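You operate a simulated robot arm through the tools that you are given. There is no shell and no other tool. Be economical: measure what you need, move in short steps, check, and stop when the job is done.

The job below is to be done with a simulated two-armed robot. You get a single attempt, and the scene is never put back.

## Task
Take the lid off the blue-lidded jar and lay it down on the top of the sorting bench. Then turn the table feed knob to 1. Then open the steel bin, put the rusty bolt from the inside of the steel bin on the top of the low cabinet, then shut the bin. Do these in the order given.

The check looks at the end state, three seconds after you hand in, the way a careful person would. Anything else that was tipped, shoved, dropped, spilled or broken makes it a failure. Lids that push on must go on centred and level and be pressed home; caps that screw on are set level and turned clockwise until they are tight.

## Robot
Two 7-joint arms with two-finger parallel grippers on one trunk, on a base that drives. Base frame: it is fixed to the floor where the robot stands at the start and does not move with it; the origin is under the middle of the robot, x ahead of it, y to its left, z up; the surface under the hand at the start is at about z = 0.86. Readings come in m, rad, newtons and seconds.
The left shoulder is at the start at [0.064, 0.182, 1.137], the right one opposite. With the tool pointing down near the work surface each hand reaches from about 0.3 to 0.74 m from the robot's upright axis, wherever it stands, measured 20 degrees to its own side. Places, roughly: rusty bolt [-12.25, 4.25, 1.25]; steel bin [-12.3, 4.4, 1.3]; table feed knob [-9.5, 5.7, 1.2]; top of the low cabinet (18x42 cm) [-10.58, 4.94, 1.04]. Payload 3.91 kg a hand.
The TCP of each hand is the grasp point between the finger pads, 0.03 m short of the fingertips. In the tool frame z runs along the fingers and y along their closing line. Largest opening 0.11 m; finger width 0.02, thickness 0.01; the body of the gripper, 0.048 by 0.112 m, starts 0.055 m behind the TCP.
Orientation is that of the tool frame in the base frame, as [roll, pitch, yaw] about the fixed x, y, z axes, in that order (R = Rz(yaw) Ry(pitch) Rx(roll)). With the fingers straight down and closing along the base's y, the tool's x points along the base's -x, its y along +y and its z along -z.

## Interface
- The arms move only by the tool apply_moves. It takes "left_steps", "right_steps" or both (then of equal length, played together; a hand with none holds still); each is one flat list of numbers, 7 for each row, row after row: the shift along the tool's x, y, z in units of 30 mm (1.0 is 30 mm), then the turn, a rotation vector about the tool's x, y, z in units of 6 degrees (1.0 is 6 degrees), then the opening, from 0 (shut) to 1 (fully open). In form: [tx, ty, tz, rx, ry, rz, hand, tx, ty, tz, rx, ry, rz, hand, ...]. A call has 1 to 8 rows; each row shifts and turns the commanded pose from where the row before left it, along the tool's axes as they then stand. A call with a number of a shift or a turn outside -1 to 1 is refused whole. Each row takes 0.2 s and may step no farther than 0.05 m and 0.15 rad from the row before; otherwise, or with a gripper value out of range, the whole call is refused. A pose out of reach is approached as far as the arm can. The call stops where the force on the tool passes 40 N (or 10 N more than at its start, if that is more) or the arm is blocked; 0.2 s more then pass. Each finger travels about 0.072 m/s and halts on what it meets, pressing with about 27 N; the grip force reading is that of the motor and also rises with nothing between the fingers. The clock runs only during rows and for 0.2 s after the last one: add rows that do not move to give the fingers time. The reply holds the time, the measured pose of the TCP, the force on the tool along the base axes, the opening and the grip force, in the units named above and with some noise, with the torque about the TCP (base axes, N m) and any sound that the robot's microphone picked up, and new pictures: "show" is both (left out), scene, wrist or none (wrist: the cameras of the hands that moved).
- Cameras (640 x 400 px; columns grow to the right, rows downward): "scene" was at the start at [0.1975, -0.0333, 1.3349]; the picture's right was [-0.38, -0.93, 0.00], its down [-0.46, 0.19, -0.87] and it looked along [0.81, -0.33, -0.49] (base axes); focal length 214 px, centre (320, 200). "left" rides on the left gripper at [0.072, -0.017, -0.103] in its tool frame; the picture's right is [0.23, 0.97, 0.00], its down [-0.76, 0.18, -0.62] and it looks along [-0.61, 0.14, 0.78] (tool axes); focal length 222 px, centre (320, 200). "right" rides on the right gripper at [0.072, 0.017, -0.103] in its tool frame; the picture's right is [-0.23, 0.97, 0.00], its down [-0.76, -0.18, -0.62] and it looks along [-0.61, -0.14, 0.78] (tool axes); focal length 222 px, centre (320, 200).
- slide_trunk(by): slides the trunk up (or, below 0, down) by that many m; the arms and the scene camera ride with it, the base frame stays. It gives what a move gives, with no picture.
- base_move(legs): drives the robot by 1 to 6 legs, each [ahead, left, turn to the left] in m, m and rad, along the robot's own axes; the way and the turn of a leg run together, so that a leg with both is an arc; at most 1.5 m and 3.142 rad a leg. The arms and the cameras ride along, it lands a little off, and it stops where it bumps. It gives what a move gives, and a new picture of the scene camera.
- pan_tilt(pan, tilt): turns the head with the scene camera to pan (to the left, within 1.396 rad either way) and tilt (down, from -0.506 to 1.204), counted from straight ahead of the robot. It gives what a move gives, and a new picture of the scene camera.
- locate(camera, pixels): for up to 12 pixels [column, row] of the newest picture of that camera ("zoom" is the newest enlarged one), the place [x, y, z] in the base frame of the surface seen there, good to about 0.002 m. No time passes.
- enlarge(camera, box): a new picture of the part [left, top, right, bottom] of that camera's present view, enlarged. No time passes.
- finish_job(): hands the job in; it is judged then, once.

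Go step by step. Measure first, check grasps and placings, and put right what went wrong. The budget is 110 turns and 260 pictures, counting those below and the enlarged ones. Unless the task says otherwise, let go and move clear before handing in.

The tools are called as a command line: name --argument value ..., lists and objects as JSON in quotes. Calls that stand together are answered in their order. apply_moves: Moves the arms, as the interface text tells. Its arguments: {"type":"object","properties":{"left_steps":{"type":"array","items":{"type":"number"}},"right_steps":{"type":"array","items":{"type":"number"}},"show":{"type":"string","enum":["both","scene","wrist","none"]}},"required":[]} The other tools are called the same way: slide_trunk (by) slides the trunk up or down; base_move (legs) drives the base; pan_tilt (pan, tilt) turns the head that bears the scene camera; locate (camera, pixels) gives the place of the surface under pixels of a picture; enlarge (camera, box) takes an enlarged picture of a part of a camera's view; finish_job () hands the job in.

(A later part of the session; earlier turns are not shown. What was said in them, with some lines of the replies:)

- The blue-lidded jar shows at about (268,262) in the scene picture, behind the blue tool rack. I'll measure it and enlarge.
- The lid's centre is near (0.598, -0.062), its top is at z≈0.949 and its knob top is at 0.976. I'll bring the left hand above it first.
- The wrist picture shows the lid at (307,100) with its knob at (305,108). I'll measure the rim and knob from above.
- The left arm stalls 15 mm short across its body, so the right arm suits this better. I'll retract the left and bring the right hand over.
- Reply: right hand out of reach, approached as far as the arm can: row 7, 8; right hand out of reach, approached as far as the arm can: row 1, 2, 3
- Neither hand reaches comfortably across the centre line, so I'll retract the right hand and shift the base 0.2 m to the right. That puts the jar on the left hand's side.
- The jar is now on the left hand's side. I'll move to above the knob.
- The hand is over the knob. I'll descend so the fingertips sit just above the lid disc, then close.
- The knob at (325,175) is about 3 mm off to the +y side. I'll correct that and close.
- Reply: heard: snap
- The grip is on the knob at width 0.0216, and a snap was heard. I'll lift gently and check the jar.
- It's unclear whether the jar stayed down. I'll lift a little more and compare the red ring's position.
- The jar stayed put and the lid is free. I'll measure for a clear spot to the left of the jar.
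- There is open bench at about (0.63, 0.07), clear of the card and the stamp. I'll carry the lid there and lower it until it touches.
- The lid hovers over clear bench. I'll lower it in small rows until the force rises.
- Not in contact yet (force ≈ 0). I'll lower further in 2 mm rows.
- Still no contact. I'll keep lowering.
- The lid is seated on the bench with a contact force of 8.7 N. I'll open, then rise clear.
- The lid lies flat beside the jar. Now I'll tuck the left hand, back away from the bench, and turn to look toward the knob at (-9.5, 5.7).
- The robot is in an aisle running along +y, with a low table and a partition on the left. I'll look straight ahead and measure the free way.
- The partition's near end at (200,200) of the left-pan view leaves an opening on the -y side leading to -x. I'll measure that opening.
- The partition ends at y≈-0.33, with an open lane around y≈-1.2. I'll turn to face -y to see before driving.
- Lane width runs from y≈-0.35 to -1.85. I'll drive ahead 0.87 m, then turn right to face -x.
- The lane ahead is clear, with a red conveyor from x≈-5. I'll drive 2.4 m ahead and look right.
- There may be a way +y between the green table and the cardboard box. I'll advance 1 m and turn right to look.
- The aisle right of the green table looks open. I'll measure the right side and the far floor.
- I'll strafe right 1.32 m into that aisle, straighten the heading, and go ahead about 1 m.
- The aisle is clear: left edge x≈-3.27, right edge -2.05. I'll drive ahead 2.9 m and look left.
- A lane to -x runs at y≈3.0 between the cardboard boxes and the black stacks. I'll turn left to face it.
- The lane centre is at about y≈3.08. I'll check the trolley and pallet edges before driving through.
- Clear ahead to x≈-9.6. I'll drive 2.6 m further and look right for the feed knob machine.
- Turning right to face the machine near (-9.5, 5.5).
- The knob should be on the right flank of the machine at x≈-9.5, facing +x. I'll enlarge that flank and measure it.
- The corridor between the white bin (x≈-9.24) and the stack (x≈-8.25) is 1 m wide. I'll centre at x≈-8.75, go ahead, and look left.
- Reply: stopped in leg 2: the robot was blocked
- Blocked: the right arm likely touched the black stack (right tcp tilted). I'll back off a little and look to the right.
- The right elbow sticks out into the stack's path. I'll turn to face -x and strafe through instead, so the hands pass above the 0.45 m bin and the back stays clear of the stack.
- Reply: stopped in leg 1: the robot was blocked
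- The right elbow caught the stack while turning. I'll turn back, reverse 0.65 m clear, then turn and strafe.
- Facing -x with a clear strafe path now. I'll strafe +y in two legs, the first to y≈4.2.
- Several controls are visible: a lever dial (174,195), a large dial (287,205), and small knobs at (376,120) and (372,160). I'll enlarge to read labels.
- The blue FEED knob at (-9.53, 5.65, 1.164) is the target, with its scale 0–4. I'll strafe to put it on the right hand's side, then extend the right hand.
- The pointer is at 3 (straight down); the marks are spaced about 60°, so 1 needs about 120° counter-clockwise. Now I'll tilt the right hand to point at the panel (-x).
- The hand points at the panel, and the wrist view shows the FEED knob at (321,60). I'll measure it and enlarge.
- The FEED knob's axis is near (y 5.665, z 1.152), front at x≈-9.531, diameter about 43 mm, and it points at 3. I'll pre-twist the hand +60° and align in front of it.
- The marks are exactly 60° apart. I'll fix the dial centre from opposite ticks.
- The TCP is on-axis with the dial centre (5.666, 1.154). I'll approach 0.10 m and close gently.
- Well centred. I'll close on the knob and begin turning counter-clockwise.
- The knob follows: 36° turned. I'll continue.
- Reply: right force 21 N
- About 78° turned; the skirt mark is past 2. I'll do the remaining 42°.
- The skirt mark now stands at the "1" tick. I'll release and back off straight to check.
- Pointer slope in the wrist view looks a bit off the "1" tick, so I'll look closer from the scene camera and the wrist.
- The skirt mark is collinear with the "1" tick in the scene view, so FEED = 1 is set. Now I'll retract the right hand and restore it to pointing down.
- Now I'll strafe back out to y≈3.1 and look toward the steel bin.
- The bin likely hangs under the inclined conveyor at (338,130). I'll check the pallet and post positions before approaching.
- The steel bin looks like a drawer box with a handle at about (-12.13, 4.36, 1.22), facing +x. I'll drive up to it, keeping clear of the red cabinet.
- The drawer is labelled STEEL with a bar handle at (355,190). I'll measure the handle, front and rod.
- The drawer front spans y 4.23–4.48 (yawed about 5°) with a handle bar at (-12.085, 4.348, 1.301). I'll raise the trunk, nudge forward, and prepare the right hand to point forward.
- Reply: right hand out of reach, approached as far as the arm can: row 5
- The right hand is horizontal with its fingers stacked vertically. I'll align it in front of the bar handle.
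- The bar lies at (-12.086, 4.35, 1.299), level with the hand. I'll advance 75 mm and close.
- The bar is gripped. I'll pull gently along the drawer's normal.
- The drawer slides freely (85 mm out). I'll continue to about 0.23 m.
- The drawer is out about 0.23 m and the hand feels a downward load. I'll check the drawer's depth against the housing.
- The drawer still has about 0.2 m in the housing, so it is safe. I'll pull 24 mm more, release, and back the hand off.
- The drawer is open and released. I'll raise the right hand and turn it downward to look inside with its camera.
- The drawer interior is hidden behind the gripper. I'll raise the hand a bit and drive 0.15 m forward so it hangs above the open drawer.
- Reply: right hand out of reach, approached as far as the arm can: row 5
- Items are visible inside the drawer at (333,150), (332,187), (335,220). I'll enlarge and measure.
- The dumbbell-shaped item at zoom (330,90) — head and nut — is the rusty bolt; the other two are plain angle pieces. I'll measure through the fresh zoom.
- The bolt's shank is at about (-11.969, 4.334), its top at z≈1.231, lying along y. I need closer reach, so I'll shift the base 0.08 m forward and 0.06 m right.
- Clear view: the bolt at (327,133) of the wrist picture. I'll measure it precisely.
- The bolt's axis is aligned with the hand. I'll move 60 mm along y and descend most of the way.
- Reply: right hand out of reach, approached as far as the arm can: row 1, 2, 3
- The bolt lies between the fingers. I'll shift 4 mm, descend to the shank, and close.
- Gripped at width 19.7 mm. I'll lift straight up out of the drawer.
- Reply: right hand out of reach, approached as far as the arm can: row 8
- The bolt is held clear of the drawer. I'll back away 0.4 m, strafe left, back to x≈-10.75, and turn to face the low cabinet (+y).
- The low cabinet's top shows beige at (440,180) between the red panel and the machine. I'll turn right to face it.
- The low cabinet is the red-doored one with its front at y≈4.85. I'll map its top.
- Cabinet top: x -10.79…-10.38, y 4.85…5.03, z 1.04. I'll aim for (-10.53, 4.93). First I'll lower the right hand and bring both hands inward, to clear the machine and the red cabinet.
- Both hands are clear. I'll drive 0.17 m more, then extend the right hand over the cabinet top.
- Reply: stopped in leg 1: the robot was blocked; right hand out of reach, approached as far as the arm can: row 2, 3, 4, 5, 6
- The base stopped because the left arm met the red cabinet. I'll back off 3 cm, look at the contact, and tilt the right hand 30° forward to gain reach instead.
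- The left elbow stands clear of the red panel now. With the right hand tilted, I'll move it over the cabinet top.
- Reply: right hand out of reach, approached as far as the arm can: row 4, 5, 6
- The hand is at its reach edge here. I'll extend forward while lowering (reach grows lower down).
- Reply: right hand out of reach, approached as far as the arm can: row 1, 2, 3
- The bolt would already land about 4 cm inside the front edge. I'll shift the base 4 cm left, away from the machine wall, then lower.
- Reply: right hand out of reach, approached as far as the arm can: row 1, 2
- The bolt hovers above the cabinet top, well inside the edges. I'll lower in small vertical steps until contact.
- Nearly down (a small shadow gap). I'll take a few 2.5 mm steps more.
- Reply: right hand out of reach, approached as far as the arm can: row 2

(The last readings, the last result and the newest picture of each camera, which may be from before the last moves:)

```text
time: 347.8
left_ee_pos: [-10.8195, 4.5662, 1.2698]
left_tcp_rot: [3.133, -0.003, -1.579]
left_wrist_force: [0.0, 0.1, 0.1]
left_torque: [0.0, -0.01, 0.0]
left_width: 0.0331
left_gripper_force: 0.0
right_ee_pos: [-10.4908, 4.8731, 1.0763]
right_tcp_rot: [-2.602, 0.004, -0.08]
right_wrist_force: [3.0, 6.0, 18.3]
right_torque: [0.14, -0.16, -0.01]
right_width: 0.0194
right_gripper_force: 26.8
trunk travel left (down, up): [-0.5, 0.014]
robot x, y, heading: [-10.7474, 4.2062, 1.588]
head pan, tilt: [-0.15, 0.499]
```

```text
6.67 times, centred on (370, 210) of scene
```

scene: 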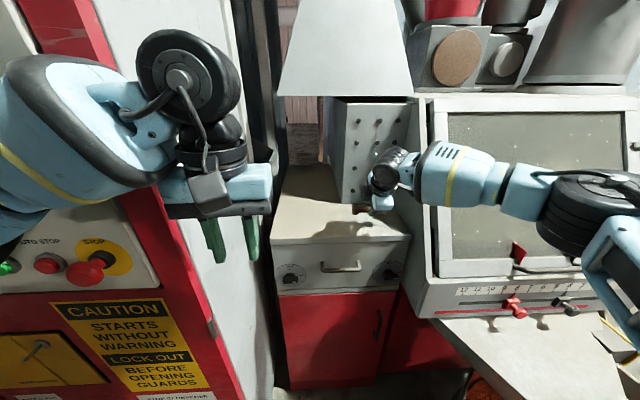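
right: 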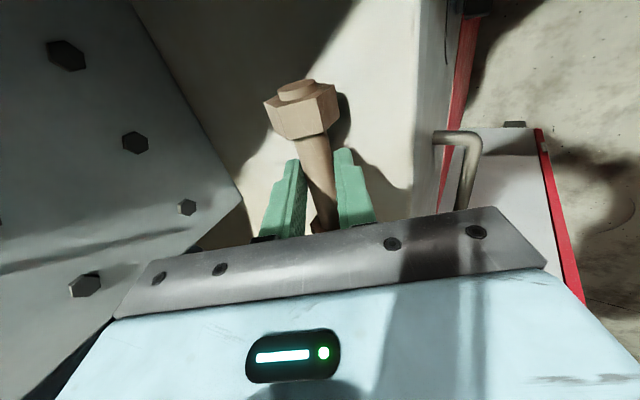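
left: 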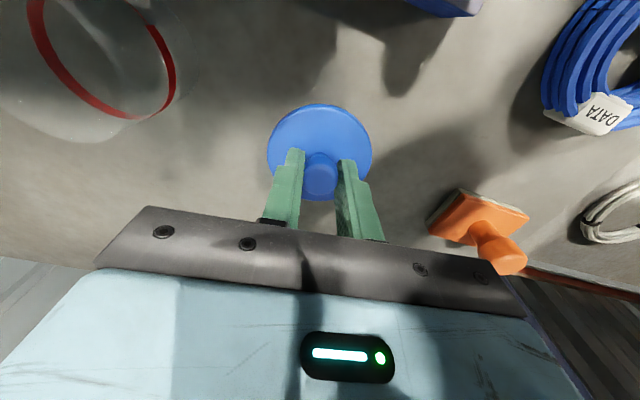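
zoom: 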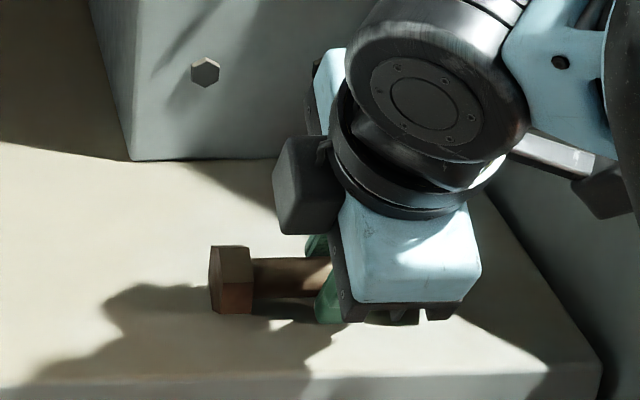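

Firm contact (18 N). I'll relieve slightly, open, and withdraw along the tool axis.

apply_moves --right_steps '[0, -0.03, -0.06, 0, 0, 0, 0.1, 0, 0, 0, 0, 0, 0, 0.3, 0, 0, 0, 0, 0, 0, 0.5, 0, 0, 0, 0, 0, 0, 0.5, 0, 0, -0.5, 0, 0, 0, 0.5, 0, 0, -0.9, 0, 0, 0, 0.5, 0, 0, -0.9, 0, 0, 0, 0.5, 0, 0, -0.9, 0, 0, 0, 0.5]' --show "wrist"

enlarge --camera "scene" --box '[310, 160, 430, 240]'

```text
time: 349.6
left_ee_pos: [-10.8204, 4.5678, 1.2694]
left_tcp_rot: [3.134, -0.005, -1.58]
left_wrist_force: [0.0, -0.1, -0.4]
left_torque: [0.02, -0.01, -0.01]
left_width: 0.0332
left_gripper_force: 0.0
right_ee_pos: [-10.4953, 4.8232, 1.1561]
right_tcp_rot: [-2.615, 0.004, -0.082]
right_wrist_force: [0.2, 0.0, 0.4]
right_torque: [0.02, -0.01, -0.01]
right_width: 0.0548
right_gripper_force: 0.1
trunk travel left (down, up): [-0.5, 0.014]
robot x, y, heading: [-10.7491, 4.2135, 1.59]
head pan, tilt: [-0.15, 0.499]
```

right: 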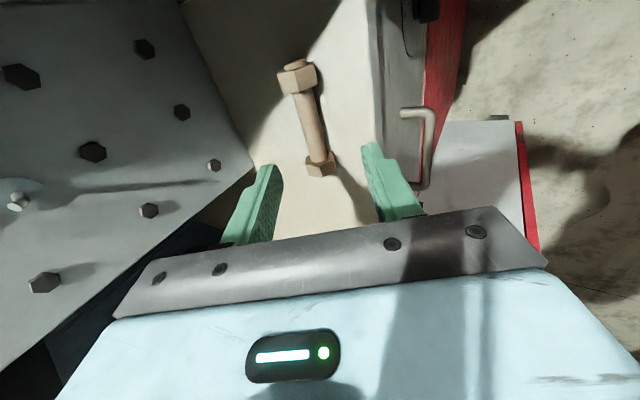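

```text
5.00 times, centred on (370, 200) of scene
```

zoom: 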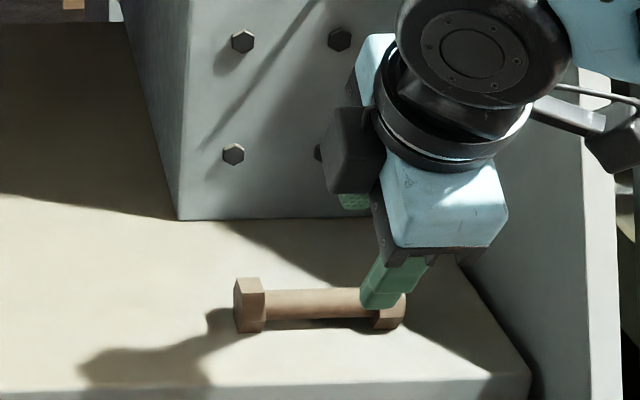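

The bolt lies on the cabinet top. I'll withdraw, un-tilt the hand, and back the robot out.

apply_moves --right_steps '[0, 0, -0.9, 0, 0, 0, 0.5, 0, 0, -0.9, 0, 0, 0, 0.5, 0, 0.3, -0.9, 0, 0, 0, 0.5, 0, 0, 0, -1, 0, 0, 0.5, 0, 0, 0, -1, 0, 0, 0.5, 0, 0, 0, -1, 0, 0, 0.5, 0, 0, 0, -1, 0, 0, 0.5, 0, 0, 0, -1, 0, 0, 0.5]' --show "none"

base_move --legs '[[-0.65, 0, 0], [0, 0, 0.7]]'

enlarge --camera "scene" --box '[160, 50, 480, 250]'

```text
time: 351.4
left_ee_pos: [-10.8187, 4.5676, 1.2683]
left_tcp_rot: [3.133, -0.006, -1.577]
left_wrist_force: [-0.8, 0.0, 0.6]
left_torque: [-0.02, 0.01, 0.0]
left_width: 0.0329
left_gripper_force: 0.1
right_ee_pos: [-10.4835, 4.7759, 1.223]
right_tcp_rot: [-3.137, 0.003, -0.083]
right_wrist_force: [0.4, 0.4, 0.0]
right_torque: [-0.01, 0.01, 0.02]
right_width: 0.0551
right_gripper_force: 0.1
right hand out of reach, approached as far as the arm can: row 8
trunk travel left (down, up): [-0.5, 0.014]
robot x, y, heading: [-10.7474, 4.2062, 1.589]
head pan, tilt: [-0.15, 0.499]
```

```text
time: 356.9
left_ee_pos: [-11.0232, 3.7905, 1.2677]
left_tcp_rot: [3.131, -0.007, -0.871]
left_wrist_force: [-0.1, -1.0, -0.1]
left_torque: [0.01, 0.01, -0.01]
left_width: 0.0329
left_gripper_force: 0.1
right_ee_pos: [-10.9023, 4.1668, 1.223]
right_tcp_rot: [-3.136, 0.004, 0.62]
right_wrist_force: [-0.6, 0.1, -0.5]
right_torque: [-0.01, -0.02, 0.03]
right_width: 0.0551
right_gripper_force: 0.2
trunk travel left (down, up): [-0.5, 0.014]
robot x, y, heading: [-10.7356, 3.5634, 2.287]
head pan, tilt: [-0.15, 0.499]
```

scene: 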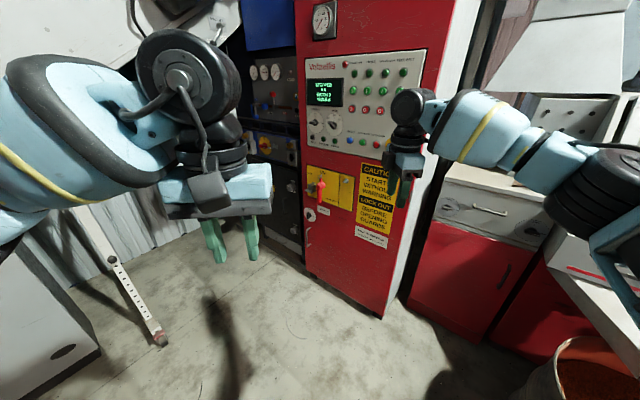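

```text
2.00 times, centred on (320, 150) of scene
```

zoom: 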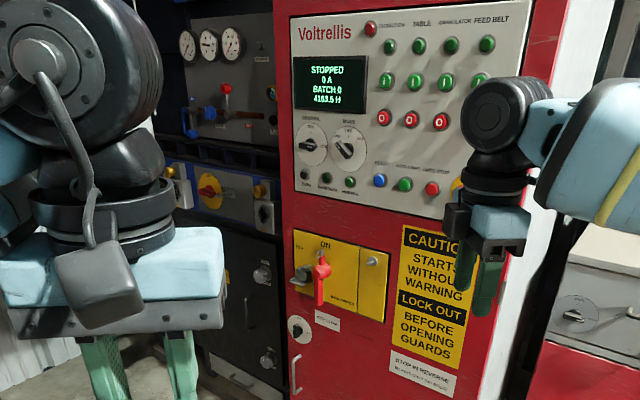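

The panel still reads STOPPED, with nothing disturbed there. I'll finish turning to face -x, then point the right hand forward with its fingers shut, ready to push the drawer in.

base_move --legs '[[0, 0, 0.855]]'

apply_moves --right_steps '[0, 0, 0, 1, 0, 0, 0.3, 0, 0, 0, 1, 0, 0, 0, 0, 0, 0, 1, 0, 0, 0, 0, 0, 0, 1, 0, 0, 0, 0, 0, 0, 1, 0, 0, 0, 0, 0, 0, 1, 0, 0, 0, 0, 0, 0, 1, 0, 0, 0, 0, 0, 0, 1, 0, 0, 0]' --show "none"

apply_moves --right_steps '[0, 0, 0, 1, 0, 0, 0, 0, 0, 0, 1, 0, 0, 0, 0, 0, 0, 1, 0, 0, 0, 0, 0, 0, 1, 0, 0, 0, 0, 0, 0, 1, 0, 0, 0, 0, 0, 0, 1, 0, 0, 0, 0, 0, 0, 1, 0, 0, 0, 0, 0, 0, 0, 0, 0, 0]' --show "none"

pan_tilt --pan -0.3 --tilt 0.3

enlarge --camera "scene" --box '[240, 60, 440, 200]'

```text
time: 359.5
left_ee_pos: [-11.0958, 3.4909, 1.2702]
left_tcp_rot: [3.13, -0.005, -0.01]
left_wrist_force: [-0.3, -0.4, 0.2]
left_torque: [0.0, 0.03, -0.04]
left_width: 0.0331
left_gripper_force: 0.1
right_ee_pos: [-11.3028, 3.8273, 1.2231]
right_tcp_rot: [-3.136, 0.003, 1.483]
right_wrist_force: [-0.1, 1.1, 0.4]
right_torque: [0.01, -0.03, -0.02]
right_width: 0.0551
right_gripper_force: 0.0
trunk travel left (down, up): [-0.5, 0.014]
robot x, y, heading: [-10.7359, 3.5656, -3.129]
head pan, tilt: [-0.15, 0.499]
```

scene: 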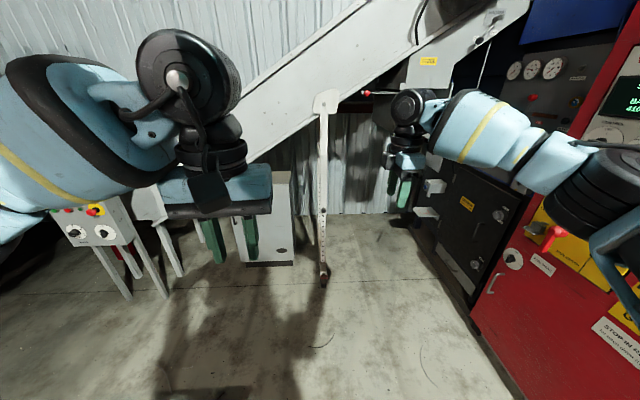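

```text
time: 361.3
left_ee_pos: [-11.0951, 3.4907, 1.2683]
left_tcp_rot: [3.132, -0.005, -0.01]
left_wrist_force: [0.2, 0.3, 0.0]
left_torque: [0.0, -0.03, -0.03]
left_width: 0.033
left_gripper_force: 0.1
right_ee_pos: [-11.3019, 3.8282, 1.2246]
right_tcp_rot: [-2.297, 0.005, 1.483]
right_wrist_force: [0.0, 0.4, 0.5]
right_torque: [0.0, -0.04, -0.02]
right_width: 0.0001
right_gripper_force: 26.5
trunk travel left (down, up): [-0.5, 0.014]
robot x, y, heading: [-10.7319, 3.5682, -3.126]
head pan, tilt: [-0.15, 0.499]
```

```text
time: 363.1
left_ee_pos: [-11.0945, 3.4915, 1.2675]
left_tcp_rot: [3.132, -0.004, -0.012]
left_wrist_force: [-0.3, 0.5, 0.4]
left_torque: [-0.01, 0.0, 0.01]
left_width: 0.0329
left_gripper_force: 0.0
right_ee_pos: [-11.3028, 3.8269, 1.225]
right_tcp_rot: [-1.563, 0.003, 1.484]
right_wrist_force: [0.0, 0.0, -0.4]
right_torque: [0.01, 0.01, 0.01]
right_width: 0.0
right_gripper_force: 26.9
trunk travel left (down, up): [-0.5, 0.014]
robot x, y, heading: [-10.7331, 3.5637, -3.128]
head pan, tilt: [-0.15, 0.499]
```

```text
time: 363.8
left_ee_pos: [-11.0958, 3.4914, 1.2674]
left_tcp_rot: [3.131, -0.005, -0.009]
left_wrist_force: [0.3, -0.5, -0.9]
left_torque: [-0.03, 0.01, -0.01]
left_width: 0.0331
left_gripper_force: 0.1
right_ee_pos: [-11.3028, 3.8283, 1.2245]
right_tcp_rot: [-1.566, 0.004, 1.484]
right_wrist_force: [0.0, 0.4, 0.4]
right_torque: [-0.01, 0.0, -0.02]
right_width: 0.0
right_gripper_force: 26.8
trunk travel left (down, up): [-0.5, 0.014]
robot x, y, heading: [-10.7389, 3.5606, -3.127]
head pan, tilt: [-0.3, 0.3]
```

scene: 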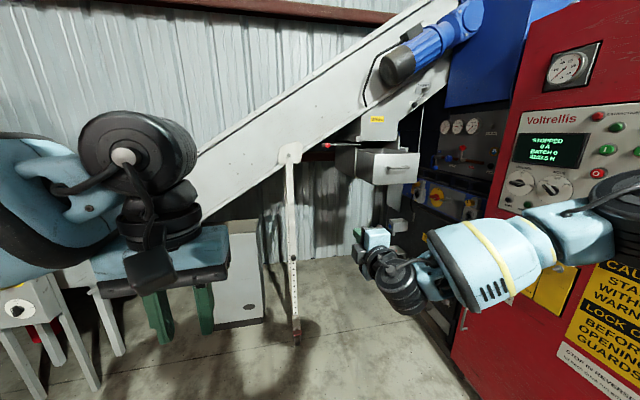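

```text
2.86 times, centred on (340, 130) of scene
```

zoom: 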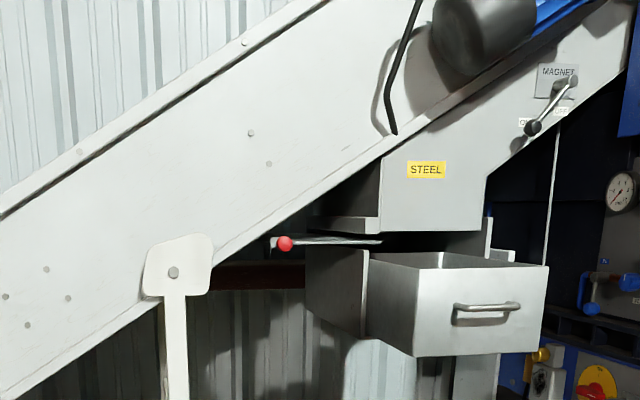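

The drawer is still out as left. I'll retract the hand a little, set its height to about 1.25 (below the bar), and drive into position.

locate --camera "zoom" --pixels '[[470, 335], [420, 300], [535, 300], [485, 305], [420, 345], [540, 340]]'

apply_moves --right_steps '[0, -0.2, -0.8, 0, 0, 0, 0, 0, -0.2, -0.8, 0, 0, 0, 0, 0, -0.2, -0.8, 0, 0, 0, 0, 0, -0.25, -0.9, 0, 0, 0, 0, 0, 0, 0, 0, 0, 0, 0]' --show "none"

base_move --legs '[[0.0, -0.45, -0.012], [0.52, 0, 0]]'

enlarge --camera "scene" --box '[240, 60, 520, 260]'

```text
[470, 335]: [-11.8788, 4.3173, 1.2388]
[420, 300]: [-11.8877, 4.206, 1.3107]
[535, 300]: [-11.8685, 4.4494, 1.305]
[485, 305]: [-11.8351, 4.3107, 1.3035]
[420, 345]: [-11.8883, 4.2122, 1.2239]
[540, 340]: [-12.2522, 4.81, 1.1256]
```

```text
time: 365.0
left_ee_pos: [-11.0966, 3.4917, 1.2677]
left_tcp_rot: [3.131, -0.005, -0.01]
left_wrist_force: [-0.1, -0.2, 0.0]
left_torque: [-0.01, 0.0, -0.01]
left_width: 0.033
left_gripper_force: 0.0
right_ee_pos: [-11.2024, 3.8197, 1.2483]
right_tcp_rot: [-1.566, 0.004, 1.484]
right_wrist_force: [-0.2, 0.4, 0.5]
right_torque: [-0.02, -0.03, 0.0]
right_width: 0.0
right_gripper_force: 27.0
trunk travel left (down, up): [-0.5, 0.014]
robot x, y, heading: [-10.7359, 3.562, -3.127]
head pan, tilt: [-0.3, 0.3]
```

```text
time: 372.1
left_ee_pos: [-11.6242, 3.9232, 1.2695]
left_tcp_rot: [3.131, -0.006, -0.001]
left_wrist_force: [-1.2, 0.0, -0.2]
left_torque: [-0.01, 0.0, 0.0]
left_width: 0.0329
left_gripper_force: 0.0
right_ee_pos: [-11.7344, 4.2498, 1.2482]
right_tcp_rot: [-1.565, 0.002, 1.497]
right_wrist_force: [0.1, 0.3, 0.3]
right_torque: [0.02, -0.03, -0.03]
right_width: 0.0
right_gripper_force: 27.0
trunk travel left (down, up): [-0.5, 0.014]
robot x, y, heading: [-11.2655, 3.9999, -3.117]
head pan, tilt: [-0.3, 0.3]
```

scene: 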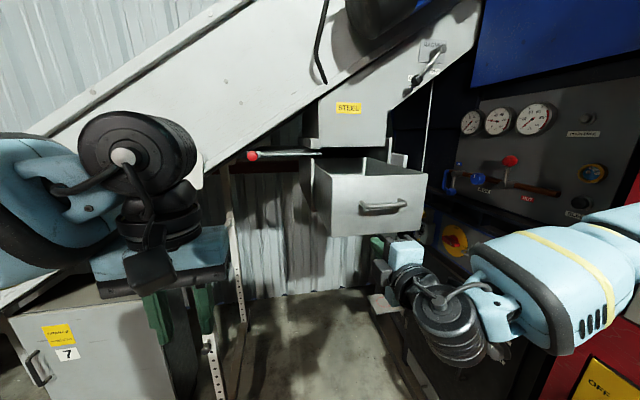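

```text
2.00 times, centred on (380, 160) of scene
```

zoom: 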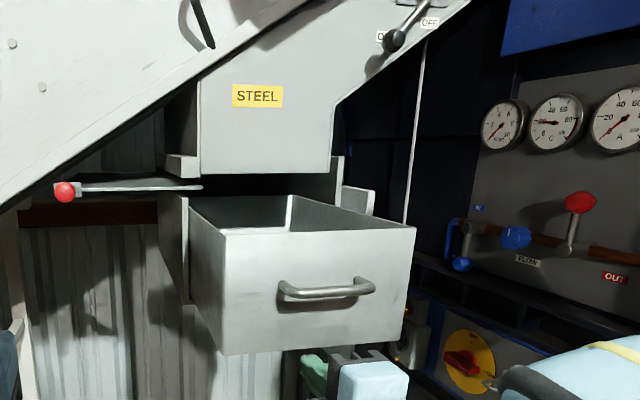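

The hand is in front of the drawer, 7 cm left of centre. I'll centre it and advance to contact.

apply_moves --right_steps '[0.8, -0.1, 0, 0, 0, 0, 0, 0.8, -0.1, 0, 0, 0, 0, 0, 0.7, 0, 0, 0, 0, 0, 0, 0, 0, 0.8, 0, 0, 0, 0, 0, 0, 0.8, 0, 0, 0, 0, 0, 0, 0.8, 0, 0, 0, 0, 0, 0, 0.8, 0, 0, 0, 0, 0, 0, 0.6, 0, 0, 0, 0]' --show "both"

```text
time: 373.9
left_ee_pos: [-11.6257, 3.9224, 1.2675]
left_tcp_rot: [3.132, -0.007, 0.0]
left_wrist_force: [-0.6, 0.4, -0.4]
left_torque: [0.03, 0.03, 0.0]
left_width: 0.0332
left_gripper_force: 0.1
right_ee_pos: [-11.8432, 4.3284, 1.254]
right_tcp_rot: [-1.566, 0.004, 1.495]
right_wrist_force: [-1.0, 0.4, 0.0]
right_torque: [0.01, 0.02, 0.03]
right_width: 0.0001
right_gripper_force: 27.3
trunk travel left (down, up): [-0.5, 0.014]
robot x, y, heading: [-11.2636, 3.9949, -3.116]
head pan, tilt: [-0.3, 0.3]
```

scene: 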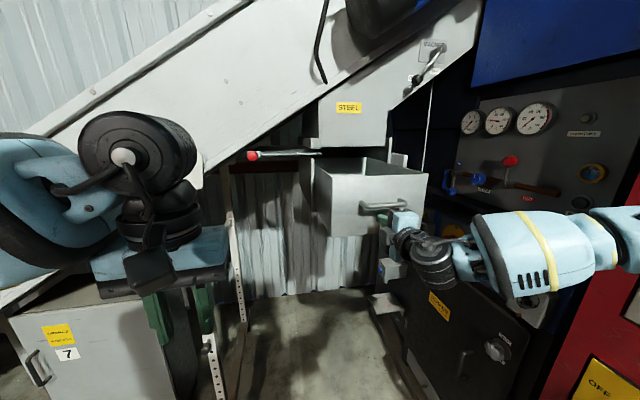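
right: 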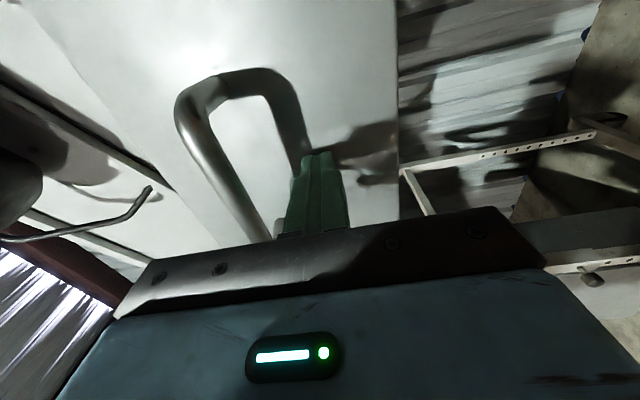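

The fingertips are just at the drawer face, under the bar. I'll push forward about 0.2 m.

apply_moves --right_steps '[0, 0, 0.8, 0, 0, 0, 0, 0, 0, 0.8, 0, 0, 0, 0, 0, 0, 0.8, 0, 0, 0, 0, 0, 0, 0.8, 0, 0, 0, 0, 0, 0, 0.8, 0, 0, 0, 0, 0, 0, 0.8, 0, 0, 0, 0, 0, 0, 0.8, 0, 0, 0, 0, 0, 0, 0.8, 0, 0, 0, 0]' --show "scene"

```text
time: 375.7
left_ee_pos: [-11.6252, 3.9222, 1.2678]
left_tcp_rot: [3.133, -0.005, -0.002]
left_wrist_force: [-0.7, -1.2, -0.4]
left_torque: [0.03, -0.01, 0.0]
left_width: 0.0327
left_gripper_force: 0.1
right_ee_pos: [-12.0358, 4.3406, 1.2559]
right_tcp_rot: [-1.564, 0.004, 1.496]
right_wrist_force: [0.3, -0.2, 0.2]
right_torque: [-0.03, -0.02, 0.01]
right_width: 0.0
right_gripper_force: 27.1
trunk travel left (down, up): [-0.5, 0.014]
robot x, y, heading: [-11.2667, 3.9979, -3.115]
head pan, tilt: [-0.3, 0.3]
```

scene: 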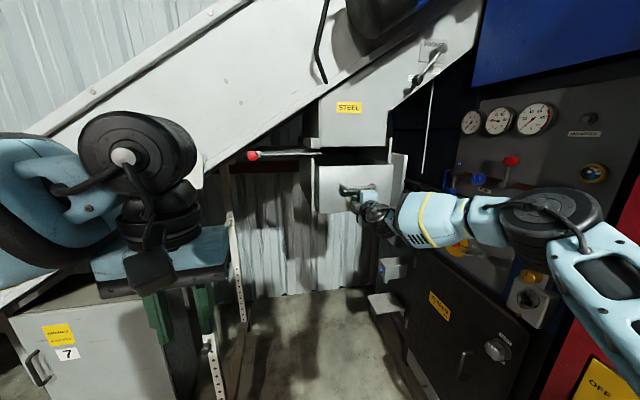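

The drawer slid in with almost no resistance. I'll push the last 6–7 cm in smaller steps until it stops.

apply_moves --right_steps '[0, 0, 0.6, 0, 0, 0, 0, 0, 0, 0.6, 0, 0, 0, 0, 0, 0, 0.4, 0, 0, 0, 0, 0, 0, 0.2, 0, 0, 0, 0, 0, 0, 0.15, 0, 0, 0, 0, 0, 0, 0.15, 0, 0, 0, 0, 0, 0, 0.15, 0, 0, 0, 0, 0, 0, 0, 0, 0, 0, 0]' --show "scene"

enlarge --camera "scene" --box '[290, 90, 450, 230]'

```text
time: 377.5
left_ee_pos: [-11.6242, 3.9233, 1.2684]
left_tcp_rot: [3.132, -0.004, 0.001]
left_wrist_force: [0.3, -0.5, 0.7]
left_torque: [0.04, -0.02, -0.01]
left_width: 0.0329
left_gripper_force: 0.0
right_ee_pos: [-12.067, 4.3524, 1.2593]
right_tcp_rot: [-1.565, 0.004, 1.496]
right_wrist_force: [2.4, -2.5, -0.3]
right_torque: [-0.02, -0.04, 0.04]
right_width: 0.0
right_gripper_force: 26.8
right hand out of reach, approached as far as the arm can: row 2, 3, 4, 5, 6, 7
trunk travel left (down, up): [-0.5, 0.014]
robot x, y, heading: [-11.2638, 3.996, -3.12]
head pan, tilt: [-0.3, 0.3]
```

scene: 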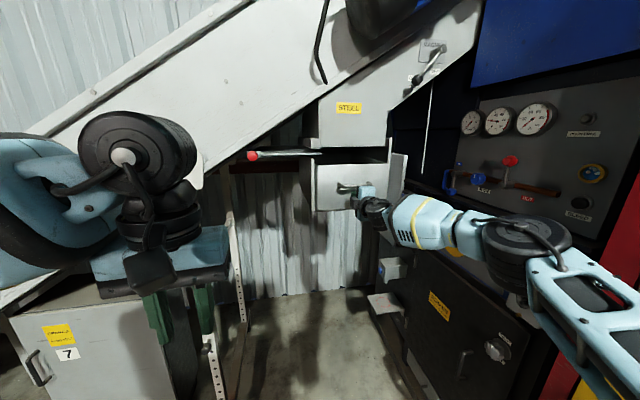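

```text
2.86 times, centred on (370, 160) of scene
```

zoom: 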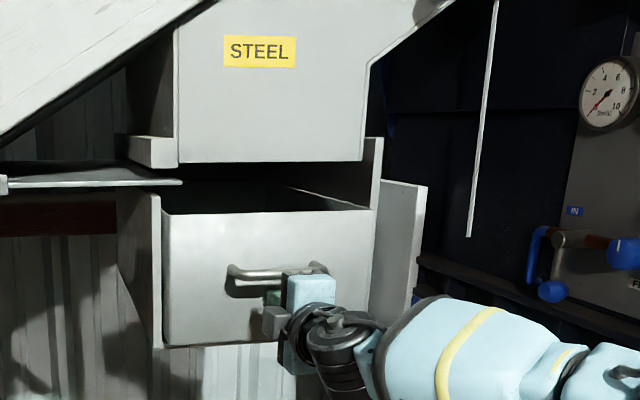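

The arm is at its reach limit about 3 cm short. I'll nudge the base forward 3 cm.

base_move --legs '[[0.03, 0, 0]]'

enlarge --camera "scene" --box '[290, 90, 450, 230]'

locate --camera "zoom" --pixels '[[170, 230], [175, 330], [360, 225], [220, 320], [155, 220], [378, 165], [155, 345]]'

```text
time: 378.5
left_ee_pos: [-11.6571, 3.9222, 1.2677]
left_tcp_rot: [3.132, -0.007, 0.0]
left_wrist_force: [-0.1, 0.3, 0.3]
left_torque: [0.0, -0.02, 0.01]
left_width: 0.0327
left_gripper_force: 0.1
right_ee_pos: [-12.0959, 4.3553, 1.2602]
right_tcp_rot: [-1.565, 0.007, 1.49]
right_wrist_force: [0.1, -0.6, -0.7]
right_torque: [0.02, 0.0, -0.02]
right_width: 0.0
right_gripper_force: 26.8
trunk travel left (down, up): [-0.5, 0.014]
robot x, y, heading: [-11.2949, 3.9925, -3.12]
head pan, tilt: [-0.3, 0.3]
stopped in leg 1: the force on the tool passed its limit at 740 N (the readings are from after the stop); the commanded pose is now the measured one
```

scene: 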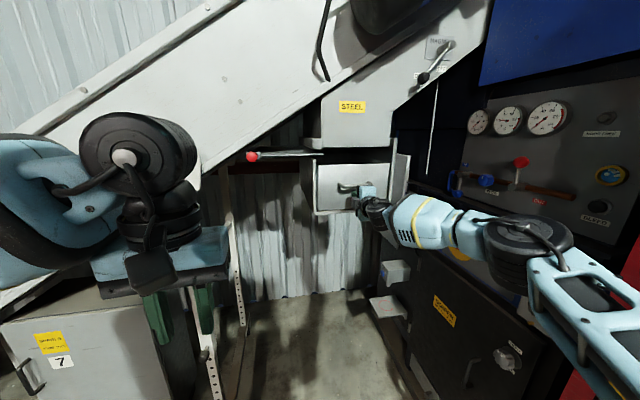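

```text
2.86 times, centred on (370, 160) of scene
```

zoom: 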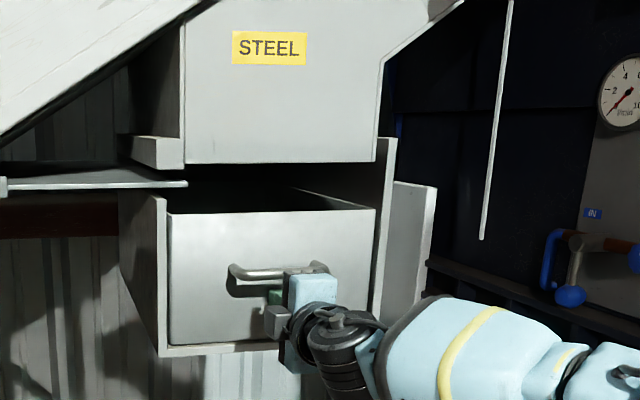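

```text
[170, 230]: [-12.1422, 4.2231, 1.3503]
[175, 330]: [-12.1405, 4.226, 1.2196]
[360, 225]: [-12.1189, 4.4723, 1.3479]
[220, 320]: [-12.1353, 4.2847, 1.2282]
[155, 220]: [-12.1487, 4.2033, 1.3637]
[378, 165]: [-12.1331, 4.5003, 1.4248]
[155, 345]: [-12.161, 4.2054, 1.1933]
```

The drawer face is back at its original plane (x -12.14/-12.12). I'll withdraw the hand and check the bin.

apply_moves --right_steps '[0, 0, -0.3, 0, 0, 0, 0, 0, 0, -0.8, 0, 0, 0, 0, 0, 0, -0.8, 0, 0, 0, 0, 0, 0, -0.8, 0, 0, 0, 0, 0, 0.3, -0.8, 0, 0, 0, 0, 0, 0.3, -0.8, 0, 0, 0, 0, 0, 0.3, -0.8, 0, 0, 0, 0, 0, 0.3, -0.8, 0, 0, 0, 0]' --show "none"

base_move --legs '[[-0.3, 0, 0]]'

enlarge --camera "scene" --box '[260, 70, 440, 220]'

locate --camera "scene" --pixels '[[320, 170], [380, 170], [350, 195], [352, 110]]'

```text
time: 380.3
left_ee_pos: [-11.6553, 3.9228, 1.2676]
left_tcp_rot: [3.132, -0.008, 0.0]
left_wrist_force: [0.9, 0.0, 0.4]
left_torque: [-0.01, 0.02, 0.01]
left_width: 0.0327
left_gripper_force: 0.1
right_ee_pos: [-11.9196, 4.343, 1.2235]
right_tcp_rot: [-1.561, 0.004, 1.491]
right_wrist_force: [0.4, 0.0, 0.6]
right_torque: [0.01, 0.01, -0.03]
right_width: 0.0
right_gripper_force: 27.3
trunk travel left (down, up): [-0.5, 0.014]
robot x, y, heading: [-11.2996, 3.9984, -3.119]
head pan, tilt: [-0.3, 0.3]
```

```text
time: 382.4
left_ee_pos: [-11.3524, 3.9304, 1.2659]
left_tcp_rot: [3.131, -0.007, 0.001]
left_wrist_force: [0.1, 0.3, -0.8]
left_torque: [-0.03, 0.02, 0.0]
left_width: 0.0329
left_gripper_force: 0.1
right_ee_pos: [-11.6186, 4.3471, 1.222]
right_tcp_rot: [-1.564, 0.004, 1.492]
right_wrist_force: [0.8, 0.3, 0.8]
right_torque: [-0.01, 0.02, -0.01]
right_width: 0.0
right_gripper_force: 27.4
trunk travel left (down, up): [-0.5, 0.014]
robot x, y, heading: [-10.9911, 4.0055, -3.116]
head pan, tilt: [-0.3, 0.3]
```

scene: 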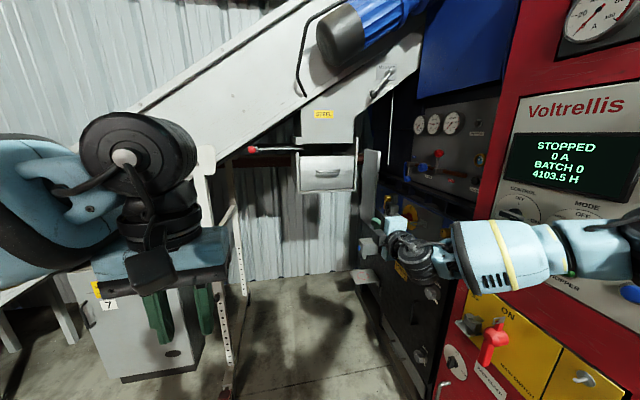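

```text
2.67 times, centred on (350, 145) of scene
```

zoom: 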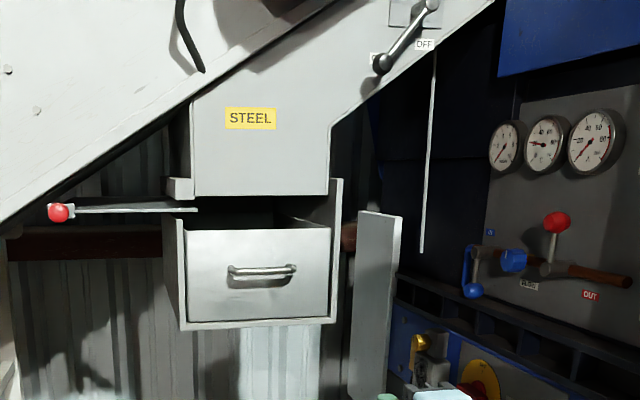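

```text
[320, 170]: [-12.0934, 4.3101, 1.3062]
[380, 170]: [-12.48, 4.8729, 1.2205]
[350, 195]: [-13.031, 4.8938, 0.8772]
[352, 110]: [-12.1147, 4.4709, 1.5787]
```

The drawer is shut with its handle back at x≈-12.093. The lid is laid down, FEED is at 1, the bolt is on the cabinet, and both hands are clear, so I'm handing in.

finish_job

```text
The job is handed in.
```

I did all three steps in order and handed in; I haven't seen the check's verdict.

- **Lid:** it lies flat on the bench next to the open jar, which did not move.
- **Table feed knob:** its mark lines up with 1 in the scene camera. The wrist camera showed it up to about 4 degrees off.
- **Rusty bolt:** it is on the front right of the low cabinet's top, about 4 cm in from the front edge.
- **Steel bin:** the drawer is shut, with its front back where it started.

Some bumps could count against the result:

- The right arm touched the black stack twice on the way to the knob.
- The left arm touched the front of the red control cabinet once. Its screen still reads STOPPED and I saw nothing moved there.
- Shutting the drawer ended in a brief 740 N peak.
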